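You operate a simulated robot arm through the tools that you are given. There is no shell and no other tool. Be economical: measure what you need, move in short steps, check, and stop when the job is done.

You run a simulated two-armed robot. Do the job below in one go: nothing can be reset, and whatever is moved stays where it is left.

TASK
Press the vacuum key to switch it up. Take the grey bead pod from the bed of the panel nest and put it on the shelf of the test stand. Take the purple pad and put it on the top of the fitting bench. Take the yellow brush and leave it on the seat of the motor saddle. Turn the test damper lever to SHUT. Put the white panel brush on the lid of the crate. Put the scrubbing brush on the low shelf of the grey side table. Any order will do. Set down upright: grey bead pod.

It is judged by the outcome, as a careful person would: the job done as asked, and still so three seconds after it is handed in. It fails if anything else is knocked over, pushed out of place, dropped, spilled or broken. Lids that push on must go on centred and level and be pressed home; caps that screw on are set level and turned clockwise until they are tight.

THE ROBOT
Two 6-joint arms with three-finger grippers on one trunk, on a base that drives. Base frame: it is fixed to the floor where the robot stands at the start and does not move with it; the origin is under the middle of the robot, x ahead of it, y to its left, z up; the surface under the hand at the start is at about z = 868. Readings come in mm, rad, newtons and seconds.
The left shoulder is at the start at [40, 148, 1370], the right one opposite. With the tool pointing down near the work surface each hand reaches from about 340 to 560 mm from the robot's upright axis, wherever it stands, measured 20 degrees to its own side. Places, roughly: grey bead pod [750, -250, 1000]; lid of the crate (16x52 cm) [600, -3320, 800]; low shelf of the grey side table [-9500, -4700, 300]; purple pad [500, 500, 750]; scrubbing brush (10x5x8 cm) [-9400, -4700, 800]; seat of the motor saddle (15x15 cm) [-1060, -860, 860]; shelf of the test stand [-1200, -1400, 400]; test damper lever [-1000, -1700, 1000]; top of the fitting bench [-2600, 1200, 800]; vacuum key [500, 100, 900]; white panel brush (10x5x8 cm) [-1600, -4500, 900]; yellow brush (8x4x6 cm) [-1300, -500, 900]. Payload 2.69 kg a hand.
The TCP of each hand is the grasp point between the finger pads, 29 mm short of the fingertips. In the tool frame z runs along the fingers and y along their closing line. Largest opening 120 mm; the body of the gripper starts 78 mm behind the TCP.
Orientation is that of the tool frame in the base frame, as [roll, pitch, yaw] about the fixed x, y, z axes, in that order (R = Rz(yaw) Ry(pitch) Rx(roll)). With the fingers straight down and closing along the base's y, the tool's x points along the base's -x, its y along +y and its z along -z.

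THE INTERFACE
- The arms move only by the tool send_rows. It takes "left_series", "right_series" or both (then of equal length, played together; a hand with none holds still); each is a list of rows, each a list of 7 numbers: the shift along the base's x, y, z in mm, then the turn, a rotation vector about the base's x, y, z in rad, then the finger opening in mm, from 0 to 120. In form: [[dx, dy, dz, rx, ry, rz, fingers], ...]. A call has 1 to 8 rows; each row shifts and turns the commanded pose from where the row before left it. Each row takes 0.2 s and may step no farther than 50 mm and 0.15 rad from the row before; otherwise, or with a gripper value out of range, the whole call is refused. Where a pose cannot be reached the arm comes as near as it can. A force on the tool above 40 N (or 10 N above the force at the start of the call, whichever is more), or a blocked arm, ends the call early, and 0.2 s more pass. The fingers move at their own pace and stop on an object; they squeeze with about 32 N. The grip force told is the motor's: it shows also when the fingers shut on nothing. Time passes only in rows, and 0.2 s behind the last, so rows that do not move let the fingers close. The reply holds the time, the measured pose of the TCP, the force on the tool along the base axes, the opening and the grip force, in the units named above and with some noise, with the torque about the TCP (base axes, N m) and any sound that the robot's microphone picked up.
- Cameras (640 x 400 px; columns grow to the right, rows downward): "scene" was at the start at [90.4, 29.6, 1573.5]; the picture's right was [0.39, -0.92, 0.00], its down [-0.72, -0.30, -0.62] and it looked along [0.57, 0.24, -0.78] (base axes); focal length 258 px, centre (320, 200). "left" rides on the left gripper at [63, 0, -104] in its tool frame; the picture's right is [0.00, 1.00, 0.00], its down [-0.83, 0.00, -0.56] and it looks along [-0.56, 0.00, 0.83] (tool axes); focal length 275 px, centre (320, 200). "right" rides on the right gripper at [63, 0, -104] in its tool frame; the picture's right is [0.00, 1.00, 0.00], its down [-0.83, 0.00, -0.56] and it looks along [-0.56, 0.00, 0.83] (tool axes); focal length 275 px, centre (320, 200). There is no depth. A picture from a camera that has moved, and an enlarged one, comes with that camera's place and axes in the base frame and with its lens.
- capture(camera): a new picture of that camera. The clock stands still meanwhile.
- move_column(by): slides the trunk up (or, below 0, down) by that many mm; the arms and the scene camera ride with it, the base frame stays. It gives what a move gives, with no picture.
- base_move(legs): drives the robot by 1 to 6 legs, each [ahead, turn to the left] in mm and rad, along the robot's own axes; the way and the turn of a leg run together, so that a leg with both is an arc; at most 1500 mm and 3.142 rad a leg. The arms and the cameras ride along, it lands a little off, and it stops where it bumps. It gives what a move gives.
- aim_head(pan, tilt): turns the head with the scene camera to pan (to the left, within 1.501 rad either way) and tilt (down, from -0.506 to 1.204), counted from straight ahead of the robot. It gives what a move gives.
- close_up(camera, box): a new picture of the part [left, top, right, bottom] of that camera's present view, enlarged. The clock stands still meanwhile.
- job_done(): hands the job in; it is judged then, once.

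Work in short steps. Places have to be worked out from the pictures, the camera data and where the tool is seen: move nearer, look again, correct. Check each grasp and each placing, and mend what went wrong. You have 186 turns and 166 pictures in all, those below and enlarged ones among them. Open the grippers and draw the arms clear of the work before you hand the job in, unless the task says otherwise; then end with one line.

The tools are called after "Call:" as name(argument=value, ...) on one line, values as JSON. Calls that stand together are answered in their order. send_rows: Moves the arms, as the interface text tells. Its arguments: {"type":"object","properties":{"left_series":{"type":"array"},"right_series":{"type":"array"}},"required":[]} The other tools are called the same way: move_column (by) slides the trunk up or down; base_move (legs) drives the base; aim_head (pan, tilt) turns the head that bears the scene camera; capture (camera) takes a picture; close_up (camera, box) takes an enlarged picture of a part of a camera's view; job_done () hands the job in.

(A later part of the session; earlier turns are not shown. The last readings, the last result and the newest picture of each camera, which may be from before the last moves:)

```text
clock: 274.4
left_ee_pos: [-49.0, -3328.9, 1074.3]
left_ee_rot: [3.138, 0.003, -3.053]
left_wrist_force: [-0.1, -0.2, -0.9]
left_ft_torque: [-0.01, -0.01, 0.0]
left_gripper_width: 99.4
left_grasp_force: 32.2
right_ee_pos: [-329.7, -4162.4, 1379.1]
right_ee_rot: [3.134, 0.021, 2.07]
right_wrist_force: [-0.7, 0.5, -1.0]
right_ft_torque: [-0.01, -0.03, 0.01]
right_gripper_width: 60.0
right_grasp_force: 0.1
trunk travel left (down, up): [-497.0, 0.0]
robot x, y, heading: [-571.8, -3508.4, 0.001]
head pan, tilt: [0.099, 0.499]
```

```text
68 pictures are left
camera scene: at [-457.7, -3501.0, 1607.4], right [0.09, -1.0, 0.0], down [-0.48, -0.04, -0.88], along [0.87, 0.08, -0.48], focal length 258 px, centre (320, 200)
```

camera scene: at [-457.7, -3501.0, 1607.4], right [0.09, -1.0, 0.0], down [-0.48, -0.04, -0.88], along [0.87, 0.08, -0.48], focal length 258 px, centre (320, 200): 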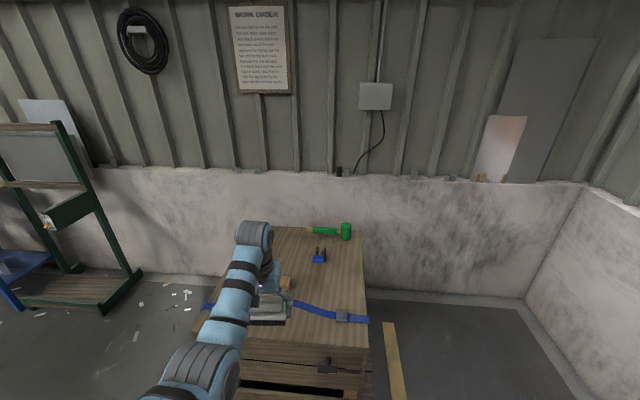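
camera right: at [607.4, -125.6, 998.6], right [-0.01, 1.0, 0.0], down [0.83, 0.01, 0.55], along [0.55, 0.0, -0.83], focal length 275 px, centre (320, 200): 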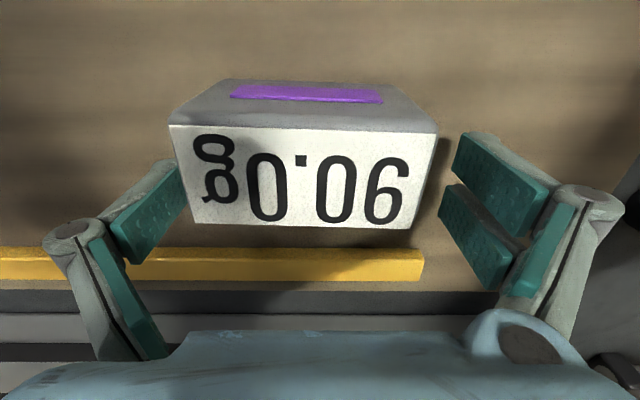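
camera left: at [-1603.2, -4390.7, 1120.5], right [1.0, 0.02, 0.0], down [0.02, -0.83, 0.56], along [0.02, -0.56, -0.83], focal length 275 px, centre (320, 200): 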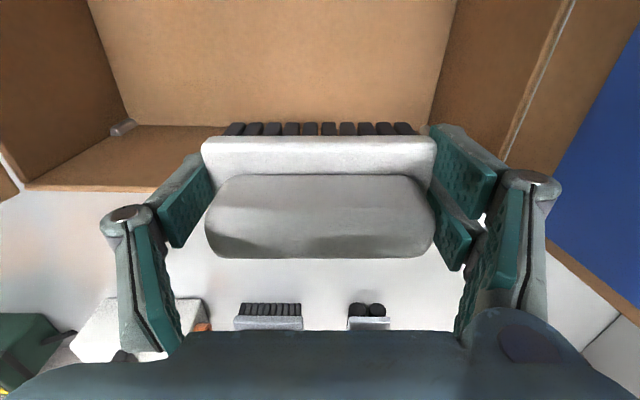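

The coordinates with a stated size have been accurate, so the lid strip is about x 520–680, y -3580…-3060. I go round to the north side of the crate, where its near end is in reach, and look.

Call:
base_move(legs=[[0, 1.57], [905, 0], [0, -1.57], [870, 0], [0, -1.3]])

Call:
aim_head(pan=0.1, tilt=0.65)

Call:
capture(camera="scene")

```text
clock: 294.3
left_ee_pos: [619.7, -3085.3, 1074.7]
left_ee_rot: [3.14, 0.005, 1.911]
left_wrist_force: [-0.3, -0.5, -0.9]
left_ft_torque: [0.0, -0.03, -0.05]
left_gripper_width: 99.3
left_grasp_force: 32.1
right_ee_pos: [-257.9, -3022.3, 1378.7]
right_ee_rot: [3.135, 0.026, 0.753]
right_wrist_force: [0.2, -0.4, 0.0]
right_ft_torque: [-0.02, -0.01, 0.03]
right_gripper_width: 59.9
right_grasp_force: 0.0
trunk travel left (down, up): [-497.0, 0.0]
robot x, y, heading: [319.1, -2625.1, -1.32]
head pan, tilt: [0.099, 0.499]
```

```text
clock: 295.0
left_ee_pos: [620.0, -3084.8, 1073.3]
left_ee_rot: [3.138, 0.004, 1.912]
left_wrist_force: [-0.1, 0.7, -1.5]
left_ft_torque: [0.01, 0.01, -0.01]
left_gripper_width: 99.3
left_grasp_force: 31.8
right_ee_pos: [-257.3, -3021.8, 1378.9]
right_ee_rot: [3.136, 0.027, 0.752]
right_wrist_force: [0.2, 0.8, 0.2]
right_ft_torque: [0.0, 0.0, 0.0]
right_gripper_width: 59.9
right_grasp_force: 0.1
trunk travel left (down, up): [-497.0, 0.0]
robot x, y, heading: [311.8, -2626.4, -1.322]
head pan, tilt: [0.099, 0.649]
```

```text
67 pictures are left
camera scene: at [352.6, -2726.6, 1594.0], right [-0.94, -0.34, 0.0], down [-0.21, 0.57, -0.8], along [0.27, -0.75, -0.6], focal length 258 px, centre (320, 200)
```

scene: 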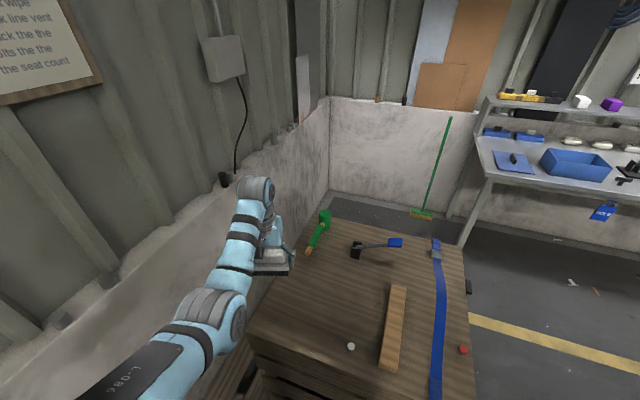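

The free part of the lid strip is around (585, -3130) (hammer lies farther back). I drive 45 mm nearer and lower the column by 100, then check with the hand camera.

Call:
base_move(legs=[[45, 0]])

Call:
move_column(by=-100)

Call:
send_rows(left_series=[[-20, 0, 0, 0, 0, 0, 70], [-20, -5, 0, 0, 0, -0.1, 70]])

Call:
capture(camera="left")

```text
clock: 296.0
left_ee_pos: [625.3, -3113.9, 1076.2]
left_ee_rot: [3.14, 0.005, 1.909]
left_wrist_force: [-0.3, -0.1, -0.7]
left_ft_torque: [-0.01, 0.01, 0.01]
left_gripper_width: 99.2
left_grasp_force: 31.5
right_ee_pos: [-251.5, -3047.7, 1380.3]
right_ee_rot: [3.133, 0.027, 0.749]
right_wrist_force: [0.3, -0.7, -0.8]
right_ft_torque: [-0.03, -0.03, 0.0]
right_gripper_width: 60.2
right_grasp_force: 0.1
trunk travel left (down, up): [-497.0, 0.0]
robot x, y, heading: [330.9, -2657.2, -1.325]
head pan, tilt: [0.099, 0.649]
stopped in leg 1: the robot was blocked; the commanded pose is now the measured one
```

```text
clock: 297.3
left_ee_pos: [625.7, -3117.8, 974.5]
left_ee_rot: [3.138, 0.004, 1.909]
left_wrist_force: [-0.1, -0.2, 0.5]
left_ft_torque: [-0.01, 0.0, 0.01]
left_gripper_width: 99.5
left_grasp_force: 32.4
right_ee_pos: [-248.8, -3052.0, 1279.1]
right_ee_rot: [3.134, 0.027, 0.748]
right_wrist_force: [-0.1, 0.0, 0.5]
right_ft_torque: [0.03, 0.01, -0.03]
right_gripper_width: 60.0
right_grasp_force: 0.1
trunk travel left (down, up): [-397.0, 100.0]
robot x, y, heading: [326.3, -2654.5, -1.325]
head pan, tilt: [0.099, 0.649]
```

```text
clock: 297.9
left_ee_pos: [585.8, -3121.8, 974.8]
left_ee_rot: [3.14, 0.003, 1.811]
left_wrist_force: [-1.4, 0.4, -0.8]
left_ft_torque: [0.0, -0.02, 0.0]
left_gripper_width: 99.3
left_grasp_force: 32.0
right_ee_pos: [-249.9, -3052.9, 1277.4]
right_ee_rot: [3.136, 0.026, 0.749]
right_wrist_force: [0.4, -0.2, -1.6]
right_ft_torque: [0.01, -0.02, -0.01]
right_gripper_width: 60.1
right_grasp_force: 0.0
trunk travel left (down, up): [-397.0, 100.0]
robot x, y, heading: [323.6, -2658.7, -1.326]
head pan, tilt: [0.099, 0.649]
```

```text
66 pictures are left
camera left: at [569.3, -3060.2, 1079.8], right [0.97, 0.23, 0.0], down [0.19, -0.81, 0.56], along [0.13, -0.54, -0.83], focal length 275 px, centre (320, 200)
```

left: 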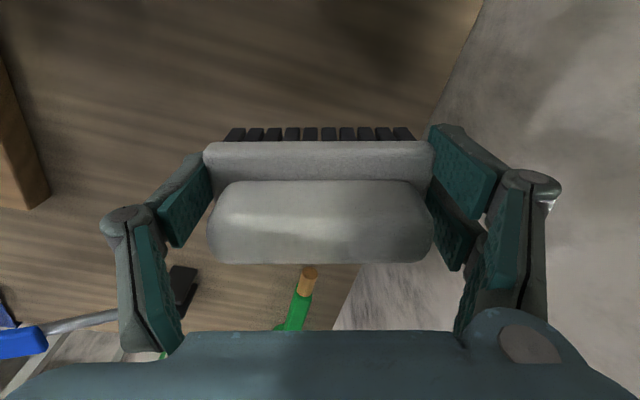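

The spot under the hand is clear, well inside the lid. I lower with the column 100 mm, then in small arm steps to contact.

Call:
move_column(by=-95)

Call:
send_rows(left_series=[[0, 0, -5, 0, 0, 0, 70], [0, 0, -5, 0, 0, 0, 70], [0, 0, -4, 0, 0, 0, 70], [0, 0, -4, 0, 0, 0, 70]])

```text
clock: 299.2
left_ee_pos: [586.7, -3123.0, 878.6]
left_ee_rot: [3.139, 0.004, 1.807]
left_wrist_force: [0.2, -0.6, -1.2]
left_ft_torque: [0.03, 0.01, -0.02]
left_gripper_width: 99.5
left_grasp_force: 31.7
right_ee_pos: [-249.1, -3051.2, 1183.6]
right_ee_rot: [3.137, 0.024, 0.749]
right_wrist_force: [-0.1, 0.4, -0.2]
right_ft_torque: [0.01, 0.02, -0.01]
right_gripper_width: 60.0
right_grasp_force: 0.0
trunk travel left (down, up): [-302.0, 195.0]
robot x, y, heading: [328.1, -2653.1, -1.333]
head pan, tilt: [0.099, 0.649]
```

```text
clock: 300.2
left_ee_pos: [587.7, -3122.2, 861.0]
left_ee_rot: [3.137, 0.003, 1.81]
left_wrist_force: [-0.2, -0.1, -0.6]
left_ft_torque: [0.03, 0.01, 0.02]
left_gripper_width: 99.8
left_grasp_force: 31.9
right_ee_pos: [-249.6, -3052.7, 1183.4]
right_ee_rot: [3.136, 0.025, 0.749]
right_wrist_force: [0.7, -0.2, 0.5]
right_ft_torque: [-0.02, 0.0, 0.05]
right_gripper_width: 60.3
right_grasp_force: 0.1
trunk travel left (down, up): [-302.0, 195.0]
robot x, y, heading: [326.3, -2656.4, -1.327]
head pan, tilt: [0.099, 0.649]
```

No contact yet at 861; I keep going down gently.

Call:
send_rows(left_series=[[0, 0, -3, 0, 0, 0, 70], [0, 0, -3, 0, 0, 0, 70], [0, 0, -3, 0, 0, 0, 70], [0, 0, -3, 0, 0, 0, 70], [0, 0, -3, 0, 0, 0, 70]])

Call:
capture(camera="left")

```text
clock: 301.4
left_ee_pos: [586.5, -3122.8, 845.3]
left_ee_rot: [3.139, 0.004, 1.81]
left_wrist_force: [-0.5, -0.2, -0.5]
left_ft_torque: [-0.02, 0.02, -0.02]
left_gripper_width: 99.5
left_grasp_force: 31.5
right_ee_pos: [-250.0, -3051.9, 1183.4]
right_ee_rot: [3.137, 0.024, 0.749]
right_wrist_force: [0.1, 0.3, -0.2]
right_ft_torque: [0.02, 0.0, 0.01]
right_gripper_width: 60.1
right_grasp_force: 0.0
trunk travel left (down, up): [-302.0, 195.0]
robot x, y, heading: [328.3, -2659.3, -1.331]
head pan, tilt: [0.099, 0.649]
```

```text
65 pictures are left
camera left: at [570.6, -3060.3, 951.0], right [0.97, 0.23, 0.0], down [0.19, -0.81, 0.56], along [0.13, -0.54, -0.83], focal length 275 px, centre (320, 200)
```

left: 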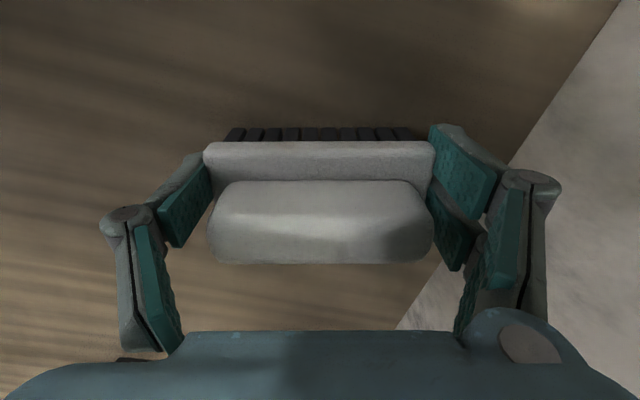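

The lid is near z 788, so contact is expected around TCP 838. I continue in 2 mm steps.

Call:
send_rows(left_series=[[0, 0, -2, 0, 0, 0, 70], [0, 0, -2, 0, 0, 0, 70], [0, 0, -2, 0, 0, 0, 70], [0, 0, -2, 0, 0, 0, 70], [0, 0, -2, 0, 0, 0, 70], [0, 0, -2, 0, 0, 0, 70]])

```text
clock: 302.8
left_ee_pos: [586.1, -3120.8, 836.2]
left_ee_rot: [3.139, 0.01, 1.81]
left_wrist_force: [2.3, -0.6, 21.7]
left_ft_torque: [0.05, -0.09, 0.0]
left_gripper_width: 99.5
left_grasp_force: 32.3
right_ee_pos: [-251.0, -3049.2, 1184.6]
right_ee_rot: [3.133, 0.026, 0.746]
right_wrist_force: [0.1, 0.3, 0.6]
right_ft_torque: [-0.01, 0.0, 0.03]
right_gripper_width: 60.2
right_grasp_force: 0.0
trunk travel left (down, up): [-302.0, 195.0]
robot x, y, heading: [327.1, -2654.8, -1.324]
head pan, tilt: [0.099, 0.649]
```

Contact at 836 with 22 N. I ease, open, and lift away with the column.

Call:
send_rows(left_series=[[0, 0, 2, 0, 0, 0, 70], [0, 0, 0, 0, 0, 0, 120], [0, 0, 0, 0, 0, 0, 120], [0, 0, 0, 0, 0, 0, 120]])

Call:
move_column(by=195)

Call:
capture(camera="left")

```text
clock: 303.8
left_ee_pos: [587.1, -3122.3, 835.4]
left_ee_rot: [3.137, 0.0, 1.812]
left_wrist_force: [0.4, -0.6, -0.8]
left_ft_torque: [-0.03, -0.01, 0.01]
left_gripper_width: 119.9
left_grasp_force: 0.1
right_ee_pos: [-249.9, -3052.2, 1183.7]
right_ee_rot: [3.137, 0.024, 0.748]
right_wrist_force: [-0.3, 0.4, -0.2]
right_ft_torque: [0.02, 0.03, -0.01]
right_gripper_width: 59.8
right_grasp_force: 0.1
trunk travel left (down, up): [-302.0, 195.0]
robot x, y, heading: [326.9, -2656.1, -1.33]
head pan, tilt: [0.099, 0.649]
```

```text
clock: 305.9
left_ee_pos: [586.4, -3123.2, 1031.7]
left_ee_rot: [3.138, 0.006, 1.81]
left_wrist_force: [0.0, -0.5, -0.8]
left_ft_torque: [-0.03, 0.01, -0.01]
left_gripper_width: 119.9
left_grasp_force: 0.0
right_ee_pos: [-249.0, -3052.1, 1378.9]
right_ee_rot: [3.136, 0.024, 0.748]
right_wrist_force: [0.1, -0.1, 0.0]
right_ft_torque: [0.0, 0.0, -0.02]
right_gripper_width: 60.2
right_grasp_force: 0.1
trunk travel left (down, up): [-497.0, 0.0]
robot x, y, heading: [325.1, -2656.6, -1.323]
head pan, tilt: [0.099, 0.649]
```

```text
64 pictures are left
camera left: at [570.7, -3060.0, 1136.2], right [0.97, 0.23, 0.0], down [0.19, -0.81, 0.56], along [0.13, -0.54, -0.83], focal length 275 px, centre (320, 200)
```

left: 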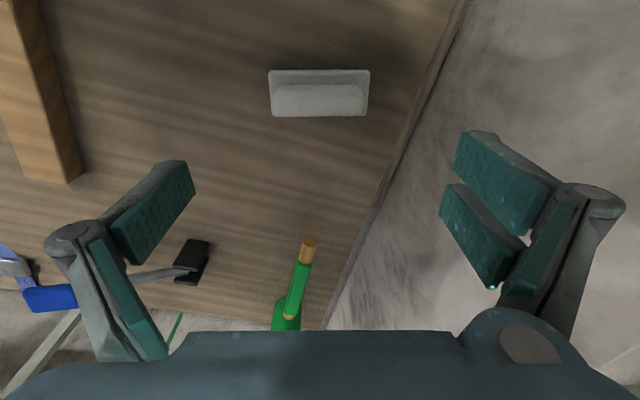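

The panel brush sits on the crate lid. Now the far job: I back off and get to the aisle at about (-500, -3350), facing west.

Call:
base_move(legs=[[-110, 0], [0, -1.815], [740, 0], [0, 1.51], [790, 0], [0, -1.5]])

Call:
aim_head(pan=0.0, tilt=0.2)

Call:
capture(camera="scene")

```text
clock: 326.3
left_ee_pos: [-993.4, -3496.6, 1030.6]
left_ee_rot: [3.137, 0.004, 0.01]
left_wrist_force: [0.1, 0.2, 0.2]
left_ft_torque: [-0.03, 0.02, 0.0]
left_gripper_width: 119.9
left_grasp_force: 0.1
right_ee_pos: [-736.6, -2696.9, 1378.9]
right_ee_rot: [3.136, 0.027, -1.05]
right_wrist_force: [-0.4, 0.0, -0.1]
right_ft_torque: [0.03, -0.03, -0.02]
right_gripper_width: 60.0
right_grasp_force: 0.1
trunk travel left (down, up): [-497.0, 0.0]
robot x, y, heading: [-482.3, -3345.2, -3.125]
head pan, tilt: [0.099, 0.649]
```

```text
clock: 327.2
left_ee_pos: [-993.2, -3495.1, 1030.9]
left_ee_rot: [3.138, 0.004, 0.012]
left_wrist_force: [-0.5, 0.2, 0.7]
left_ft_torque: [0.01, -0.01, -0.02]
left_gripper_width: 119.9
left_grasp_force: 0.0
right_ee_pos: [-735.9, -2695.6, 1377.8]
right_ee_rot: [3.137, 0.024, -1.05]
right_wrist_force: [1.0, 0.5, 0.1]
right_ft_torque: [0.01, 0.02, -0.03]
right_gripper_width: 60.1
right_grasp_force: 0.1
trunk travel left (down, up): [-497.0, 0.0]
robot x, y, heading: [-481.3, -3346.5, -3.129]
head pan, tilt: [0.0, 0.201]
```

```text
63 pictures are left
camera scene: at [-594.8, -3348.0, 1635.0], right [-0.02, 1.0, 0.0], down [0.2, 0.0, -0.98], along [-0.98, -0.02, -0.2], focal length 258 px, centre (320, 200)
```

scene: 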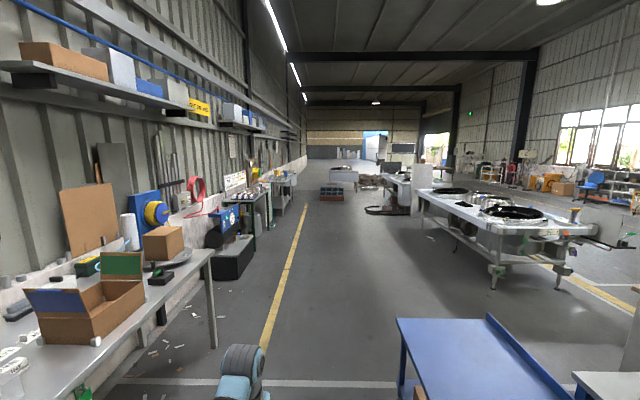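

The aisle ahead is clear. I drive west about 5 m and look again.

Call:
base_move(legs=[[1500, 0], [1500, 0], [1500, 0], [800, 0]])

Call:
aim_head(pan=0.25, tilt=0.25)

Call:
capture(camera="scene")

```text
clock: 352.6
left_ee_pos: [-6281.1, -3710.4, 1031.6]
left_ee_rot: [3.138, 0.006, 0.05]
left_wrist_force: [-0.9, -1.0, -0.1]
left_ft_torque: [0.0, 0.03, 0.0]
left_gripper_width: 120.1
left_grasp_force: 0.2
right_ee_pos: [-6053.9, -2903.5, 1379.1]
right_ee_rot: [3.135, 0.027, -1.013]
right_wrist_force: [0.6, 0.5, -0.3]
right_ft_torque: [0.01, 0.0, -0.02]
right_gripper_width: 59.8
right_grasp_force: 0.0
trunk travel left (down, up): [-497.0, 0.0]
robot x, y, heading: [-5778.9, -3544.4, -3.082]
head pan, tilt: [0.0, 0.201]
```

```text
clock: 353.4
left_ee_pos: [-6282.3, -3711.5, 1030.8]
left_ee_rot: [3.138, 0.004, 0.047]
left_wrist_force: [0.7, -0.1, 0.4]
left_ft_torque: [-0.02, 0.02, -0.03]
left_gripper_width: 120.2
left_grasp_force: 0.1
right_ee_pos: [-6055.0, -2903.0, 1378.9]
right_ee_rot: [3.134, 0.025, -1.013]
right_wrist_force: [-0.1, 0.5, -0.3]
right_ft_torque: [-0.02, 0.0, 0.0]
right_gripper_width: 60.0
right_grasp_force: 0.1
trunk travel left (down, up): [-497.0, 0.0]
robot x, y, heading: [-5779.7, -3545.7, -3.086]
head pan, tilt: [0.25, 0.25]
```

```text
62 pictures are left
camera scene: at [-5885.5, -3572.3, 1630.5], right [-0.3, 0.95, 0.0], down [0.24, 0.07, -0.97], along [-0.93, -0.29, -0.25], focal length 258 px, centre (320, 200)
```

scene: 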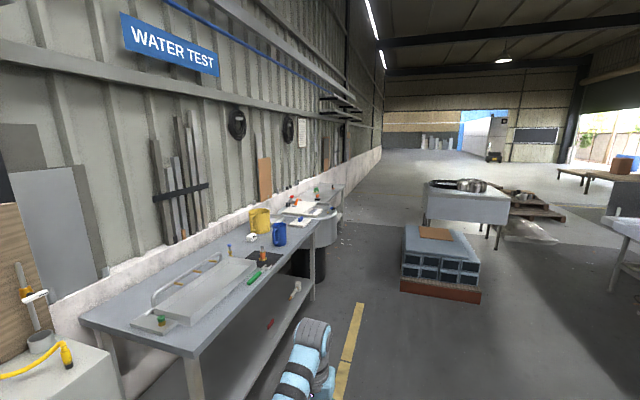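

The grey table with items near px (320,205) should be the side table. I keep between the wall bench and the blue crates: drive 2.2 m on a slightly more southerly line and look.

Call:
base_move(legs=[[0, 0.07], [1500, 0], [900, 0]])

Call:
aim_head(pan=0.4, tilt=0.4)

Call:
capture(camera="scene")

```text
clock: 365.6
left_ee_pos: [-8649.2, -4040.8, 1031.9]
left_ee_rot: [3.139, 0.003, 0.119]
left_wrist_force: [1.0, 0.4, 0.3]
left_ft_torque: [-0.02, 0.03, 0.01]
left_gripper_width: 120.1
left_grasp_force: 0.1
right_ee_pos: [-8477.8, -3220.1, 1378.5]
right_ee_rot: [3.135, 0.026, -0.943]
right_wrist_force: [0.3, 0.4, 0.1]
right_ft_torque: [0.03, 0.04, 0.01]
right_gripper_width: 60.0
right_grasp_force: 0.0
trunk travel left (down, up): [-497.0, 0.0]
robot x, y, heading: [-8156.6, -3837.8, -3.015]
head pan, tilt: [0.25, 0.25]
```

```text
clock: 366.3
left_ee_pos: [-8650.2, -4041.9, 1030.0]
left_ee_rot: [3.139, 0.003, 0.119]
left_wrist_force: [0.3, 0.2, -0.5]
left_ft_torque: [-0.04, 0.02, 0.01]
left_gripper_width: 120.0
left_grasp_force: 0.1
right_ee_pos: [-8478.9, -3218.7, 1379.7]
right_ee_rot: [3.135, 0.028, -0.941]
right_wrist_force: [-1.0, -0.6, 0.0]
right_ft_torque: [0.01, 0.0, -0.01]
right_gripper_width: 60.0
right_grasp_force: 0.1
trunk travel left (down, up): [-497.0, 0.0]
robot x, y, heading: [-8160.6, -3838.9, -3.015]
head pan, tilt: [0.4, 0.4]
```

```text
61 pictures are left
camera scene: at [-8257.5, -3887.2, 1616.6], right [-0.5, 0.87, 0.0], down [0.34, 0.19, -0.92], along [-0.8, -0.46, -0.39], focal length 258 px, centre (320, 200)
```

scene: 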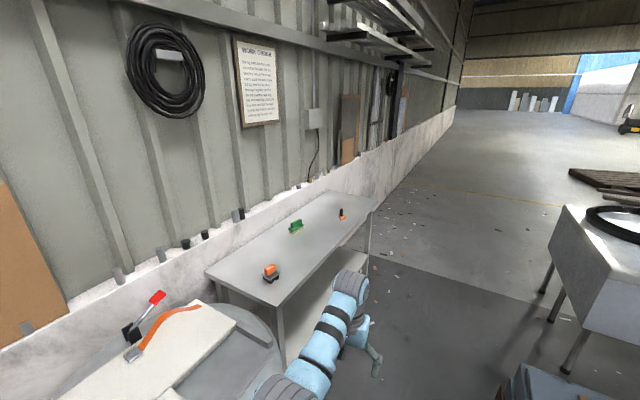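

The grey side table is ahead-left with three small items. I enlarge it to find the scrubbing brush.

Call:
close_up(camera="scene", box=[200, 180, 400, 370])

```text
2.11 times, centred on (300, 275) of scene
camera zoom: at [-8257.5, -3887.2, 1616.6], right [-0.5, 0.87, 0.0], down [0.34, 0.19, -0.92], along [-0.8, -0.46, -0.39], focal length 544 px, centre (362, 42)
```

zoom: 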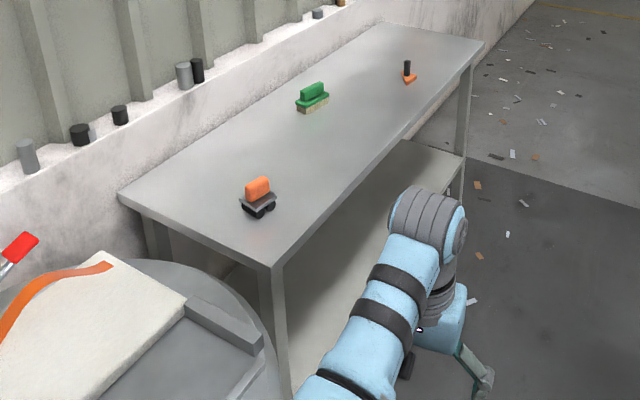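

The scrubbing brush is the green one with bristles at about (-9415, -4725). I drive west to x ≈ -9560 and face the table.

Call:
base_move(legs=[[0, -0.111], [1400, 0], [0, 1.555]])

Call:
aim_head(pan=0.1, tilt=0.75)

Call:
capture(camera="scene")

```text
clock: 377.5
left_ee_pos: [-9407.2, -4367.9, 1030.9]
left_ee_rot: [3.137, 0.004, 1.549]
left_wrist_force: [-0.2, -0.2, -0.7]
left_ft_torque: [0.01, -0.02, 0.01]
left_gripper_width: 119.9
left_grasp_force: 0.0
right_ee_pos: [-10196.7, -4085.6, 1377.9]
right_ee_rot: [3.136, 0.024, 0.488]
right_wrist_force: [0.0, 0.7, -0.1]
right_ft_torque: [-0.01, -0.02, -0.01]
right_gripper_width: 59.8
right_grasp_force: 0.1
trunk travel left (down, up): [-497.0, 0.0]
robot x, y, heading: [-9540.4, -3848.6, -1.583]
head pan, tilt: [0.4, 0.4]
```

```text
clock: 378.4
left_ee_pos: [-9406.6, -4367.8, 1029.7]
left_ee_rot: [3.137, 0.003, 1.551]
left_wrist_force: [0.1, 0.4, -0.1]
left_ft_torque: [0.01, -0.01, -0.02]
left_gripper_width: 119.9
left_grasp_force: 0.0
right_ee_pos: [-10197.3, -4085.0, 1378.4]
right_ee_rot: [3.137, 0.025, 0.489]
right_wrist_force: [0.5, 0.2, -0.3]
right_ft_torque: [0.02, 0.0, -0.01]
right_gripper_width: 59.9
right_grasp_force: 0.0
trunk travel left (down, up): [-497.0, 0.0]
robot x, y, heading: [-9537.4, -3853.1, -1.586]
head pan, tilt: [0.099, 0.75]
```

```text
59 pictures are left
camera scene: at [-9531.9, -3954.5, 1585.5], right [-1.0, -0.09, 0.0], down [-0.06, 0.68, -0.73], along [0.06, -0.73, -0.68], focal length 258 px, centre (320, 200)
```

scene: 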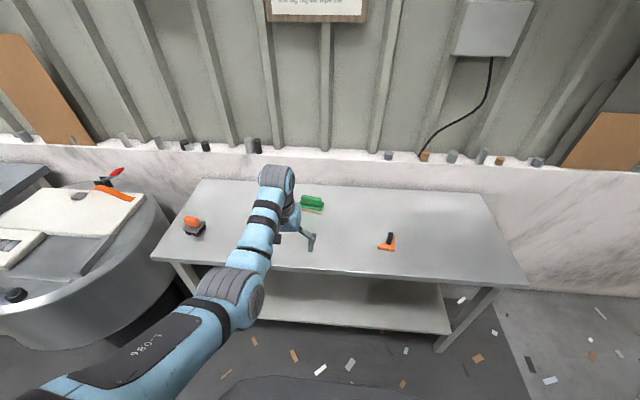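

Brush at (-9433, -4743); table and shelf front at y ≈ -4443. I drive 300 mm closer and look with the hand camera.

Call:
base_move(legs=[[300, 0]])

Call:
capture(camera="left")

```text
clock: 380.4
left_ee_pos: [-9410.7, -4666.9, 1032.5]
left_ee_rot: [3.138, 0.007, 1.553]
left_wrist_force: [-1.1, -0.3, 0.0]
left_ft_torque: [-0.05, -0.04, 0.05]
left_gripper_width: 120.0
left_grasp_force: 0.1
right_ee_pos: [-10200.8, -4384.1, 1379.5]
right_ee_rot: [3.132, 0.026, 0.49]
right_wrist_force: [0.0, 0.7, -1.1]
right_ft_torque: [-0.05, 0.0, 0.0]
right_gripper_width: 59.9
right_grasp_force: 0.1
trunk travel left (down, up): [-497.0, 0.0]
robot x, y, heading: [-9540.9, -4155.7, -1.585]
head pan, tilt: [0.099, 0.75]
```

```text
58 pictures are left
camera left: at [-9409.9, -4603.7, 1137.4], right [1.0, -0.02, 0.0], down [-0.02, -0.83, 0.56], along [-0.01, -0.56, -0.83], focal length 275 px, centre (320, 200)
```

left: 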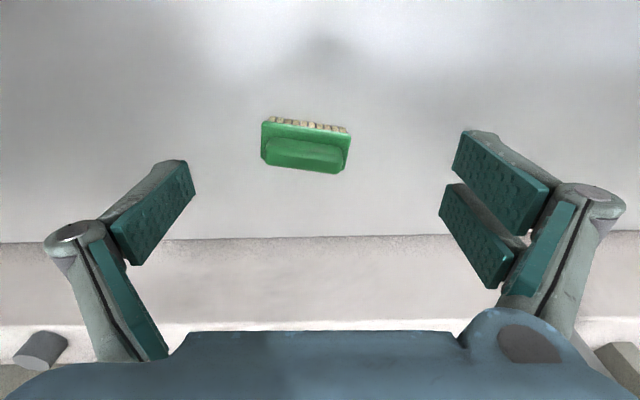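

No bump yet. Brush centre ≈ (-9428, -4725), turned about -6.5°. I advance 30 mm, align the tool over it and raise slightly, ready to lower with the column.

Call:
base_move(legs=[[30, 0]])

Call:
send_rows(left_series=[[-8, -15, 15, 0, 0, -0.1, 120], [-8, -13, 20, 0, 0, 0, 120], [0, 0, 10, 0, 0, 0, 120]])

Call:
move_column(by=-120)

Call:
capture(camera="left")

```text
clock: 381.2
left_ee_pos: [-9410.9, -4695.0, 1034.7]
left_ee_rot: [3.138, 0.01, 1.55]
left_wrist_force: [-0.5, 1.3, 0.1]
left_ft_torque: [-0.09, -0.01, 0.0]
left_gripper_width: 119.7
left_grasp_force: 0.0
right_ee_pos: [-10201.8, -4410.5, 1379.6]
right_ee_rot: [3.13, 0.029, 0.489]
right_wrist_force: [-0.7, 0.6, 0.1]
right_ft_torque: [-0.05, -0.02, 0.0]
right_gripper_width: 60.2
right_grasp_force: 0.0
trunk travel left (down, up): [-497.0, 0.0]
robot x, y, heading: [-9542.7, -4186.7, -1.585]
head pan, tilt: [0.099, 0.75]
```

```text
clock: 382.0
left_ee_pos: [-9426.7, -4725.8, 1077.4]
left_ee_rot: [3.139, 0.005, 1.451]
left_wrist_force: [0.3, 0.4, -0.2]
left_ft_torque: [-0.01, -0.02, 0.02]
left_gripper_width: 120.2
left_grasp_force: 0.0
right_ee_pos: [-10202.1, -4415.0, 1379.0]
right_ee_rot: [3.132, 0.026, 0.489]
right_wrist_force: [-0.1, 0.1, 0.2]
right_ft_torque: [-0.03, 0.01, 0.01]
right_gripper_width: 59.9
right_grasp_force: 0.1
trunk travel left (down, up): [-497.0, 0.0]
robot x, y, heading: [-9544.0, -4184.9, -1.58]
head pan, tilt: [0.099, 0.75]
```

```text
clock: 383.5
left_ee_pos: [-9426.6, -4728.6, 955.6]
left_ee_rot: [3.138, 0.003, 1.45]
left_wrist_force: [0.1, 0.5, 0.2]
left_ft_torque: [-0.04, 0.04, -0.03]
left_gripper_width: 120.2
left_grasp_force: 0.1
right_ee_pos: [-10202.2, -4417.7, 1258.8]
right_ee_rot: [3.136, 0.025, 0.489]
right_wrist_force: [-0.2, 0.5, -0.2]
right_ft_torque: [0.02, 0.04, 0.0]
right_gripper_width: 60.0
right_grasp_force: 0.0
trunk travel left (down, up): [-377.0, 120.0]
robot x, y, heading: [-9541.0, -4187.4, -1.584]
head pan, tilt: [0.099, 0.75]
```

```text
57 pictures are left
camera left: at [-9420.2, -4665.3, 1060.9], right [0.99, -0.12, 0.0], down [-0.1, -0.82, 0.56], along [-0.07, -0.55, -0.83], focal length 275 px, centre (320, 200)
```

left: 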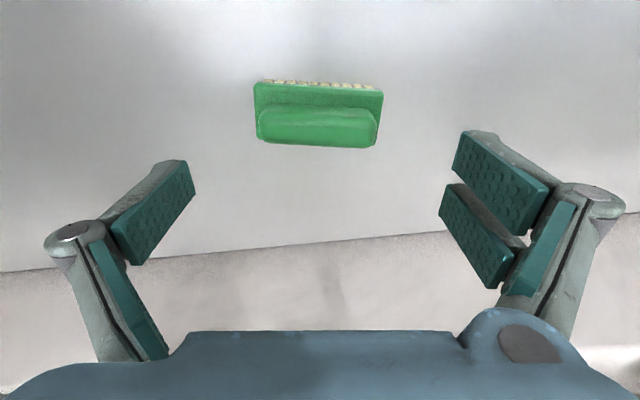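

Re-triangulated: handle top at about (-9431, -4738, 841), so the table is near 761. I nudge the base 15 mm, centre, and lower the column to bring the fingers around it.

Call:
base_move(legs=[[15, 0]])

Call:
send_rows(left_series=[[-5, 4, 0, 0, 0, 0, 120], [0, 0, 0, 0, 0, 0, 120]])

Call:
move_column(by=-80)

Call:
capture(camera="left")

```text
clock: 384.3
left_ee_pos: [-9427.6, -4739.6, 957.9]
left_ee_rot: [3.138, 0.004, 1.451]
left_wrist_force: [-0.3, -0.1, -0.5]
left_ft_torque: [-0.03, 0.02, 0.0]
left_gripper_width: 119.7
left_grasp_force: 0.1
right_ee_pos: [-10202.7, -4428.8, 1259.9]
right_ee_rot: [3.132, 0.026, 0.489]
right_wrist_force: [0.6, -0.1, 0.0]
right_ft_torque: [-0.07, 0.02, 0.0]
right_gripper_width: 59.9
right_grasp_force: 0.0
trunk travel left (down, up): [-377.0, 120.0]
robot x, y, heading: [-9541.9, -4200.6, -1.59]
head pan, tilt: [0.099, 0.75]
```

```text
clock: 384.9
left_ee_pos: [-9431.6, -4740.0, 955.6]
left_ee_rot: [3.138, 0.005, 1.451]
left_wrist_force: [0.4, 0.2, 1.6]
left_ft_torque: [-0.02, -0.05, -0.02]
left_gripper_width: 120.3
left_grasp_force: 0.1
right_ee_pos: [-10202.2, -4432.8, 1257.8]
right_ee_rot: [3.135, 0.028, 0.489]
right_wrist_force: [0.6, -0.2, -0.4]
right_ft_torque: [0.01, 0.04, 0.03]
right_gripper_width: 60.1
right_grasp_force: 0.0
trunk travel left (down, up): [-377.0, 120.0]
robot x, y, heading: [-9545.5, -4196.4, -1.582]
head pan, tilt: [0.099, 0.75]
```

```text
clock: 386.1
left_ee_pos: [-9431.7, -4739.8, 876.1]
left_ee_rot: [3.138, 0.002, 1.449]
left_wrist_force: [-0.3, 0.0, 0.6]
left_ft_torque: [-0.02, -0.02, 0.0]
left_gripper_width: 119.8
left_grasp_force: 0.1
right_ee_pos: [-10202.3, -4432.5, 1179.1]
right_ee_rot: [3.138, 0.025, 0.489]
right_wrist_force: [0.3, -0.7, 0.7]
right_ft_torque: [-0.03, -0.02, -0.01]
right_gripper_width: 60.1
right_grasp_force: 0.1
trunk travel left (down, up): [-297.0, 200.0]
robot x, y, heading: [-9541.7, -4201.5, -1.589]
head pan, tilt: [0.099, 0.75]
```

```text
56 pictures are left
camera left: at [-9425.5, -4676.1, 981.3], right [0.99, -0.12, 0.0], down [-0.11, -0.82, 0.56], along [-0.07, -0.55, -0.83], focal length 275 px, centre (320, 200)
```

left: 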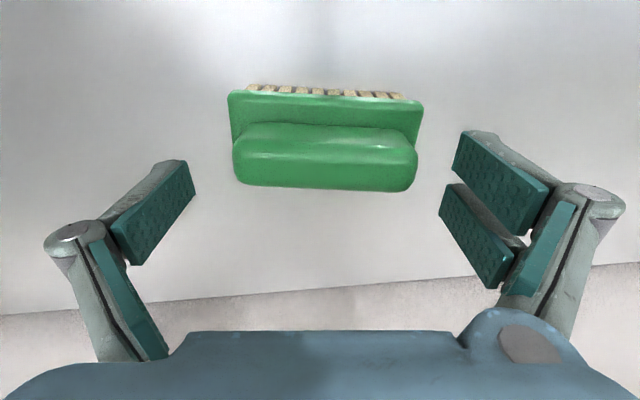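

Centred; a small extra rotation of -0.06. I lower to about z 815 and close.

Call:
move_column(by=-45)

Call:
send_rows(left_series=[[1, 0, -8, 0, 0, -0.06, 120], [0, 0, -8, 0, 0, 0, 120], [0, 0, 0, 0, 0, 0, 70], [0, 0, 0, 0, 0, 0, 70], [0, 0, 0, 0, 0, 0, 70]])

Call:
capture(camera="left")

```text
clock: 386.9
left_ee_pos: [-9432.5, -4739.9, 832.6]
left_ee_rot: [3.138, 0.004, 1.45]
left_wrist_force: [-0.2, 0.2, 0.3]
left_ft_torque: [-0.04, 0.01, 0.01]
left_gripper_width: 120.2
left_grasp_force: 0.1
right_ee_pos: [-10201.5, -4433.3, 1134.7]
right_ee_rot: [3.136, 0.026, 0.487]
right_wrist_force: [0.1, 0.6, -0.5]
right_ft_torque: [-0.01, 0.0, 0.02]
right_gripper_width: 60.0
right_grasp_force: 0.0
trunk travel left (down, up): [-252.0, 245.0]
robot x, y, heading: [-9540.4, -4193.8, -1.581]
head pan, tilt: [0.099, 0.75]
```

```text
clock: 388.1
left_ee_pos: [-9431.6, -4739.5, 818.3]
left_ee_rot: [3.138, 0.008, 1.389]
left_wrist_force: [-2.1, -8.2, 28.8]
left_ft_torque: [0.49, 1.35, 0.39]
left_gripper_width: 99.7
left_grasp_force: 31.7
right_ee_pos: [-10202.4, -4430.0, 1134.4]
right_ee_rot: [3.132, 0.028, 0.489]
right_wrist_force: [0.8, 0.1, 0.3]
right_ft_torque: [-0.01, 0.0, 0.02]
right_gripper_width: 60.0
right_grasp_force: 0.1
trunk travel left (down, up): [-252.0, 245.0]
robot x, y, heading: [-9544.3, -4202.2, -1.589]
head pan, tilt: [0.099, 0.75]
```

```text
55 pictures are left
camera left: at [-9421.8, -4675.8, 923.4], right [0.98, -0.18, 0.0], down [-0.15, -0.81, 0.56], along [-0.1, -0.55, -0.83], focal length 275 px, centre (320, 200)
```

left: 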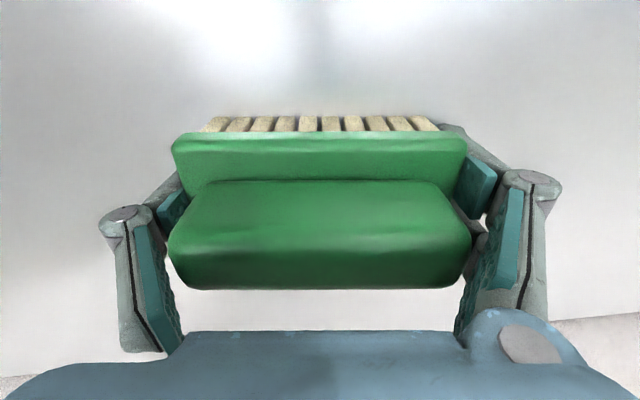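

Gripped at 99.7 mm; the tips rest on the table (~789). I lift with the column, back out, and check the hold.

Call:
move_column(by=110)

Call:
base_move(legs=[[-420, 0]])

Call:
capture(camera="left")

```text
clock: 389.6
left_ee_pos: [-9432.0, -4738.5, 925.0]
left_ee_rot: [3.138, 0.002, 1.389]
left_wrist_force: [-0.4, 0.2, -1.6]
left_ft_torque: [-0.01, 0.03, 0.0]
left_gripper_width: 99.5
left_grasp_force: 32.1
right_ee_pos: [-10202.4, -4432.4, 1244.1]
right_ee_rot: [3.136, 0.024, 0.488]
right_wrist_force: [-0.1, 0.0, 0.0]
right_ft_torque: [-0.01, 0.03, -0.01]
right_gripper_width: 60.1
right_grasp_force: 0.1
trunk travel left (down, up): [-362.0, 135.0]
robot x, y, heading: [-9542.3, -4199.1, -1.587]
head pan, tilt: [0.099, 0.75]
```

```text
clock: 392.1
left_ee_pos: [-9423.8, -4322.3, 924.3]
left_ee_rot: [3.139, -0.001, 1.393]
left_wrist_force: [0.1, 0.2, -1.4]
left_ft_torque: [0.02, -0.03, -0.04]
left_gripper_width: 99.4
left_grasp_force: 32.2
right_ee_pos: [-10195.6, -4017.1, 1242.6]
right_ee_rot: [3.139, 0.024, 0.491]
right_wrist_force: [-0.8, 0.1, -0.4]
right_ft_torque: [0.05, 0.01, -0.01]
right_gripper_width: 60.0
right_grasp_force: 0.1
trunk travel left (down, up): [-362.0, 135.0]
robot x, y, heading: [-9541.1, -3778.5, -1.583]
head pan, tilt: [0.099, 0.75]
```

```text
54 pictures are left
camera left: at [-9414.0, -4258.9, 1029.1], right [0.98, -0.18, 0.0], down [-0.15, -0.82, 0.56], along [-0.1, -0.55, -0.83], focal length 275 px, centre (320, 200)
```

left: 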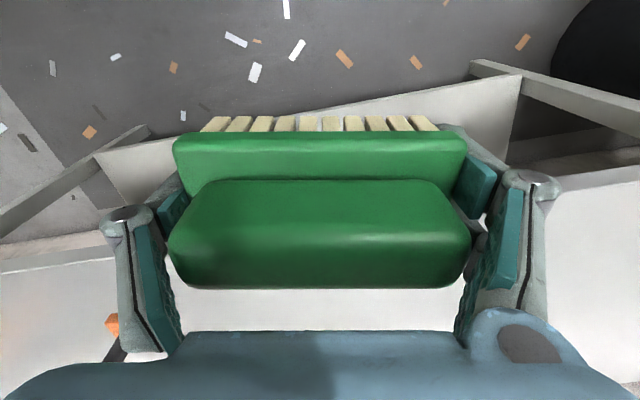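

Held well. I lower the column fully and then bring the hand down and in along its reach limit to shelf height, in free space in front of the table.

Call:
move_column(by=-360)

Call:
send_rows(left_series=[[0, 13, -28, 0, 0, 0, 70], [0, 13, -28, 0, 0, 0, 70], [0, 13, -28, 0, 0, 0, 70], [0, 13, -27, 0, 0, 0, 70], [0, 12, -25, 0, 0, 0, 70]])

```text
clock: 395.6
left_ee_pos: [-9423.4, -4320.6, 565.6]
left_ee_rot: [3.138, 0.002, 1.391]
left_wrist_force: [-0.1, 0.8, -1.1]
left_ft_torque: [-0.01, 0.02, 0.0]
left_gripper_width: 99.2
left_grasp_force: 31.6
right_ee_pos: [-10195.6, -4013.2, 884.6]
right_ee_rot: [3.136, 0.023, 0.491]
right_wrist_force: [0.5, -0.3, -0.7]
right_ft_torque: [-0.02, 0.01, 0.0]
right_gripper_width: 60.2
right_grasp_force: 0.1
trunk travel left (down, up): [-2.0, 495.0]
robot x, y, heading: [-9538.6, -3781.4, -1.583]
head pan, tilt: [0.099, 0.75]
```

```text
clock: 396.9
left_ee_pos: [-9424.7, -4255.7, 430.1]
left_ee_rot: [3.139, 0.003, 1.394]
left_wrist_force: [-0.3, 0.3, -1.3]
left_ft_torque: [0.0, 0.01, 0.01]
left_gripper_width: 99.4
left_grasp_force: 31.8
right_ee_pos: [-10195.6, -4015.5, 884.1]
right_ee_rot: [3.137, 0.024, 0.491]
right_wrist_force: [-0.3, -0.3, -0.3]
right_ft_torque: [-0.02, -0.04, -0.01]
right_gripper_width: 59.9
right_grasp_force: 0.0
trunk travel left (down, up): [-2.0, 495.0]
robot x, y, heading: [-9537.1, -3778.6, -1.581]
head pan, tilt: [0.099, 0.75]
```

Going well. I continue to about z 350 and look at the shelf.

Call:
send_rows(left_series=[[0, 9, -25, 0, 0, 0, 70], [0, 9, -25, 0, 0, 0, 70], [0, 8, -25, 0, 0, 0, 70]])

Call:
capture(camera="left")

Call:
capture(camera="scene")

```text
clock: 397.6
left_ee_pos: [-9423.0, -4230.8, 355.3]
left_ee_rot: [3.138, 0.002, 1.392]
left_wrist_force: [0.0, -0.3, -0.7]
left_ft_torque: [0.0, -0.01, -0.01]
left_gripper_width: 99.4
left_grasp_force: 31.8
right_ee_pos: [-10196.2, -4015.5, 884.7]
right_ee_rot: [3.137, 0.025, 0.491]
right_wrist_force: [0.6, 0.1, 0.9]
right_ft_torque: [0.01, 0.03, 0.01]
right_gripper_width: 59.9
right_grasp_force: 0.1
trunk travel left (down, up): [-2.0, 495.0]
robot x, y, heading: [-9536.1, -3779.0, -1.583]
head pan, tilt: [0.099, 0.75]
```

```text
53 pictures are left
camera left: at [-9413.5, -4167.9, 460.0], right [0.98, -0.18, 0.0], down [-0.15, -0.82, 0.56], along [-0.1, -0.55, -0.83], focal length 275 px, centre (320, 200)
```

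left: 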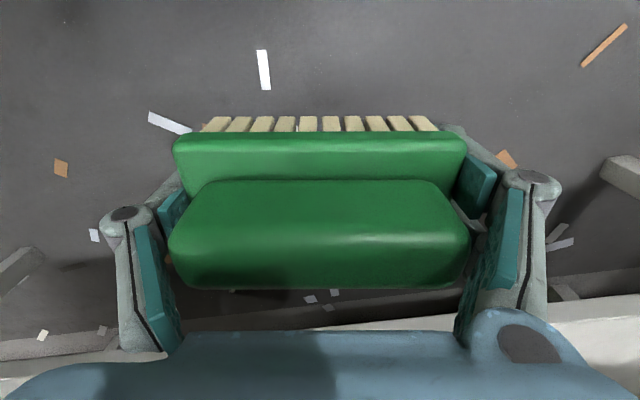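

```text
52 pictures are left
camera scene: at [-9530.5, -3882.6, 1091.8], right [-1.0, -0.09, 0.0], down [-0.06, 0.68, -0.73], along [0.06, -0.73, -0.68], focal length 258 px, centre (320, 200)
```

scene: 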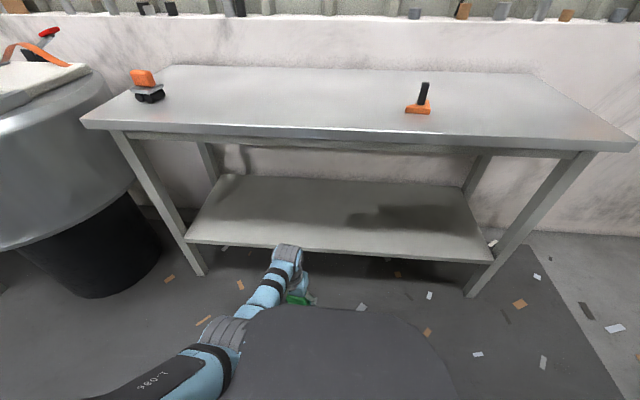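

The shelf is empty. I enlarge the shelf's front edge to get its height accurately.

Call:
close_up(camera="scene", box=[270, 160, 430, 280])

```text
3.33 times, centred on (350, 220) of scene
camera zoom: at [-9530.5, -3882.6, 1091.8], right [-1.0, -0.09, 0.0], down [-0.06, 0.68, -0.73], along [0.06, -0.73, -0.68], focal length 861 px, centre (220, 133)
```

zoom: 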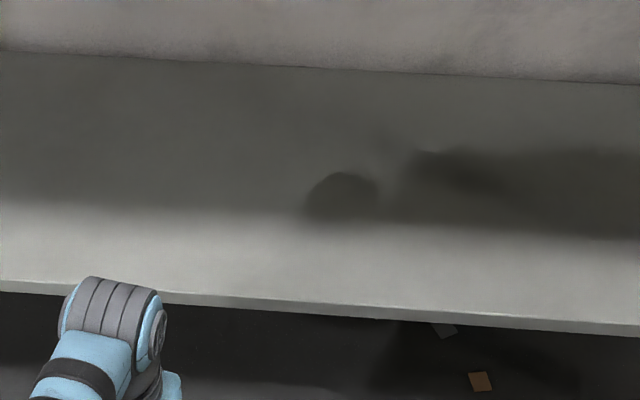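

Shelf height is between 300 and 345, so I raise the hand to z ≈ 397 (brush bottom ≈ 368) and drive in 275 mm.

Call:
send_rows(left_series=[[0, -8, 21, 0, 0, 0, 70], [0, -8, 21, 0, 0, 0, 70]])

Call:
base_move(legs=[[275, 0]])

Call:
capture(camera="left")

Call:
capture(camera="scene")

```text
clock: 398.2
left_ee_pos: [-9422.3, -4245.7, 397.9]
left_ee_rot: [3.138, 0.002, 1.394]
left_wrist_force: [0.2, -0.3, -1.1]
left_ft_torque: [0.01, -0.01, 0.01]
left_gripper_width: 99.7
left_grasp_force: 32.0
right_ee_pos: [-10195.2, -4014.3, 884.8]
right_ee_rot: [3.135, 0.023, 0.492]
right_wrist_force: [-0.4, 0.4, 0.0]
right_ft_torque: [-0.03, -0.02, -0.02]
right_gripper_width: 60.2
right_grasp_force: 0.0
trunk travel left (down, up): [-2.0, 495.0]
robot x, y, heading: [-9538.5, -3778.9, -1.587]
head pan, tilt: [0.099, 0.75]
```

```text
clock: 400.2
left_ee_pos: [-9425.1, -4520.6, 397.7]
left_ee_rot: [3.138, 0.0, 1.394]
left_wrist_force: [0.3, -0.3, -1.2]
left_ft_torque: [0.03, 0.01, 0.03]
left_gripper_width: 99.4
left_grasp_force: 32.0
right_ee_pos: [-10198.4, -4292.9, 885.2]
right_ee_rot: [3.136, 0.025, 0.491]
right_wrist_force: [-0.3, -0.4, -0.5]
right_ft_torque: [-0.01, -0.03, -0.02]
right_gripper_width: 60.0
right_grasp_force: 0.0
trunk travel left (down, up): [-2.0, 495.0]
robot x, y, heading: [-9543.7, -4053.3, -1.582]
head pan, tilt: [0.099, 0.75]
```

```text
50 pictures are left
camera left: at [-9415.7, -4458.3, 502.2], right [0.98, -0.18, 0.0], down [-0.15, -0.82, 0.56], along [-0.1, -0.55, -0.83], focal length 275 px, centre (320, 200)
```

left: 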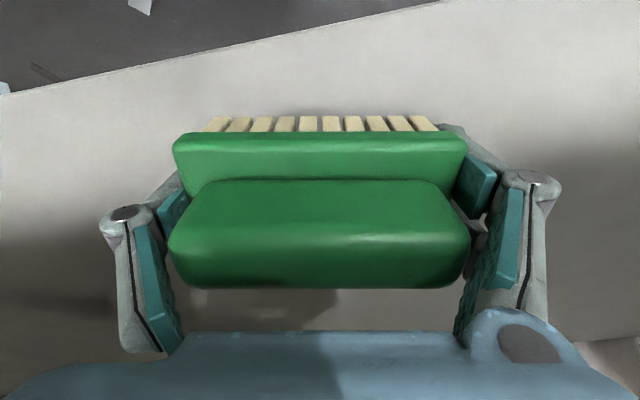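

```text
49 pictures are left
camera scene: at [-9533.6, -4158.1, 1091.8], right [-1.0, -0.09, 0.0], down [-0.06, 0.68, -0.73], along [0.07, -0.73, -0.68], focal length 258 px, centre (320, 200)
```

scene: 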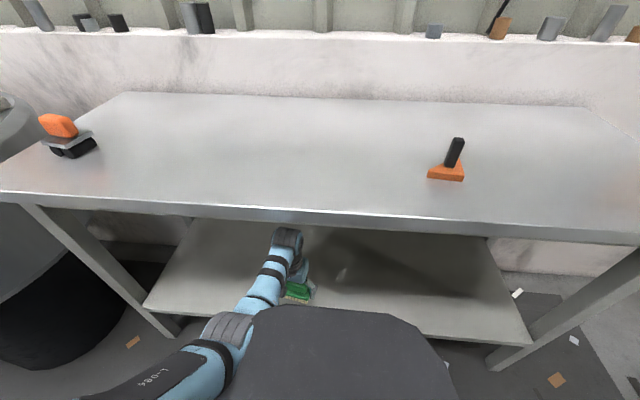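

The shelf edge is at y ≈ -4463, shelf z ≈ 300. I drive 35 mm further in, then lower while pulling back slightly to stay within reach.

Call:
base_move(legs=[[35, 0]])

Call:
send_rows(left_series=[[0, 5, -18, 0, 0, 0, 70], [0, 5, -18, 0, 0, 0, 70], [0, 4, -10, 0, 0, 0, 70], [0, 2, -5, 0, 0, 0, 70], [0, 1, -4, 0, 0, 0, 70]])

```text
clock: 401.0
left_ee_pos: [-9427.0, -4555.7, 396.5]
left_ee_rot: [3.138, 0.003, 1.395]
left_wrist_force: [-0.7, -0.3, -0.8]
left_ft_torque: [-0.02, -0.04, -0.02]
left_gripper_width: 99.5
left_grasp_force: 32.2
right_ee_pos: [-10198.8, -4327.9, 884.5]
right_ee_rot: [3.135, 0.026, 0.492]
right_wrist_force: [0.1, -0.6, 0.2]
right_ft_torque: [0.02, -0.05, 0.01]
right_gripper_width: 60.2
right_grasp_force: 0.1
trunk travel left (down, up): [-2.0, 495.0]
robot x, y, heading: [-9540.8, -4089.3, -1.578]
head pan, tilt: [0.099, 0.75]
```

```text
clock: 402.2
left_ee_pos: [-9425.4, -4538.8, 341.4]
left_ee_rot: [3.138, 0.001, 1.395]
left_wrist_force: [0.8, -0.8, -1.5]
left_ft_torque: [-0.03, 0.01, 0.0]
left_gripper_width: 99.2
left_grasp_force: 32.2
right_ee_pos: [-10197.9, -4325.4, 885.1]
right_ee_rot: [3.136, 0.024, 0.492]
right_wrist_force: [-0.5, 1.4, 0.0]
right_ft_torque: [-0.01, 0.01, 0.0]
right_gripper_width: 60.2
right_grasp_force: 0.1
trunk travel left (down, up): [-2.0, 495.0]
robot x, y, heading: [-9544.5, -4085.8, -1.577]
head pan, tilt: [0.099, 0.75]
```

Clear so far at z 341; I continue down in small steps to contact.

Call:
send_rows(left_series=[[0, 1, -3, 0, 0, 0, 70], [0, 1, -3, 0, 0, 0, 70], [0, 1, -3, 0, 0, 0, 70], [0, 1, -3, 0, 0, 0, 70], [0, 1, -3, 0, 0, 0, 70]])

```text
clock: 403.4
left_ee_pos: [-9426.2, -4534.4, 326.8]
left_ee_rot: [3.138, 0.003, 1.396]
left_wrist_force: [0.3, 0.7, -1.2]
left_ft_torque: [-0.01, 0.01, 0.02]
left_gripper_width: 99.4
left_grasp_force: 32.0
right_ee_pos: [-10199.3, -4326.5, 885.2]
right_ee_rot: [3.136, 0.024, 0.494]
right_wrist_force: [0.7, -0.1, -0.2]
right_ft_torque: [0.02, 0.01, 0.01]
right_gripper_width: 59.8
right_grasp_force: 0.2
trunk travel left (down, up): [-2.0, 495.0]
robot x, y, heading: [-9538.1, -4093.9, -1.582]
head pan, tilt: [0.099, 0.75]
```

Still free at 327; I continue.

Call:
send_rows(left_series=[[0, 1, -3, 0, 0, 0, 70], [0, 1, -3, 0, 0, 0, 70], [0, 1, -3, 0, 0, 0, 70], [0, 1, -3, 0, 0, 0, 70]])

Call:
capture(camera="left")

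```text
clock: 404.4
left_ee_pos: [-9426.0, -4531.3, 318.9]
left_ee_rot: [3.138, 0.009, 1.394]
left_wrist_force: [1.9, 1.3, 31.7]
left_ft_torque: [0.73, 0.69, -0.11]
left_gripper_width: 99.6
left_grasp_force: 32.3
right_ee_pos: [-10200.1, -4324.8, 886.0]
right_ee_rot: [3.133, 0.026, 0.492]
right_wrist_force: [0.0, -0.7, -0.1]
right_ft_torque: [0.04, 0.02, 0.01]
right_gripper_width: 60.0
right_grasp_force: 0.1
trunk travel left (down, up): [-2.0, 495.0]
robot x, y, heading: [-9544.0, -4087.9, -1.58]
head pan, tilt: [0.099, 0.75]
```

```text
48 pictures are left
camera left: at [-9416.0, -4467.6, 423.5], right [0.98, -0.18, 0.0], down [-0.15, -0.81, 0.56], along [-0.1, -0.56, -0.83], focal length 275 px, centre (320, 200)
```

left: 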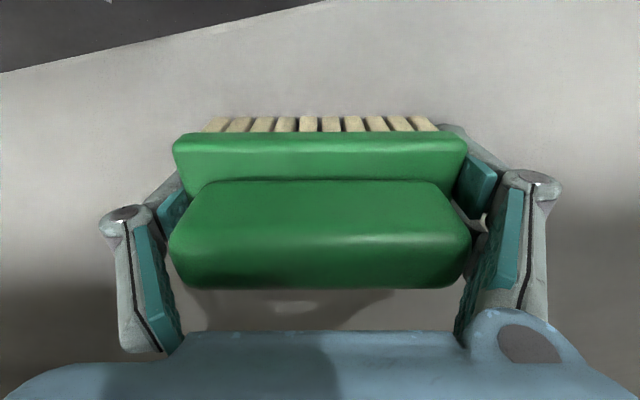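

Contact at 319 with 32 N. I ease up, open, and rise straight (slightly outward), checking.

Call:
send_rows(left_series=[[0, 0, 2, 0, 0, 0, 70], [0, 0, 0, 0, 0, 0, 120], [0, 0, 0, 0, 0, 0, 120], [0, -3, 22, 0, 0, 0, 120], [0, -5, 22, 0, 0, 0, 120], [0, -6, 22, 0, 0, 0, 120], [0, -6, 22, 0, 0, 0, 120]])

Call:
capture(camera="left")

```text
clock: 406.0
left_ee_pos: [-9427.0, -4550.4, 405.8]
left_ee_rot: [3.139, 0.005, 1.395]
left_wrist_force: [-0.4, 0.6, -0.1]
left_ft_torque: [-0.01, 0.02, 0.01]
left_gripper_width: 119.8
left_grasp_force: 0.1
right_ee_pos: [-10198.9, -4326.8, 884.3]
right_ee_rot: [3.134, 0.025, 0.493]
right_wrist_force: [-0.2, -0.5, 0.5]
right_ft_torque: [0.04, 0.0, -0.01]
right_gripper_width: 59.9
right_grasp_force: 0.0
trunk travel left (down, up): [-2.0, 495.0]
robot x, y, heading: [-9541.9, -4093.4, -1.575]
head pan, tilt: [0.099, 0.75]
```

```text
47 pictures are left
camera left: at [-9416.4, -4488.1, 511.6], right [0.98, -0.18, 0.0], down [-0.15, -0.81, 0.56], along [-0.1, -0.55, -0.83], focal length 275 px, centre (320, 200)
```

left: 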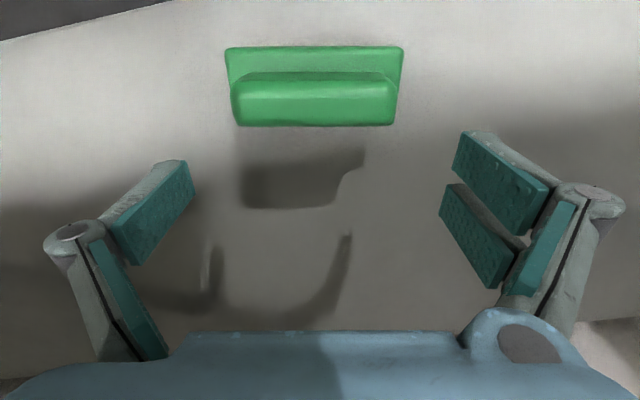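

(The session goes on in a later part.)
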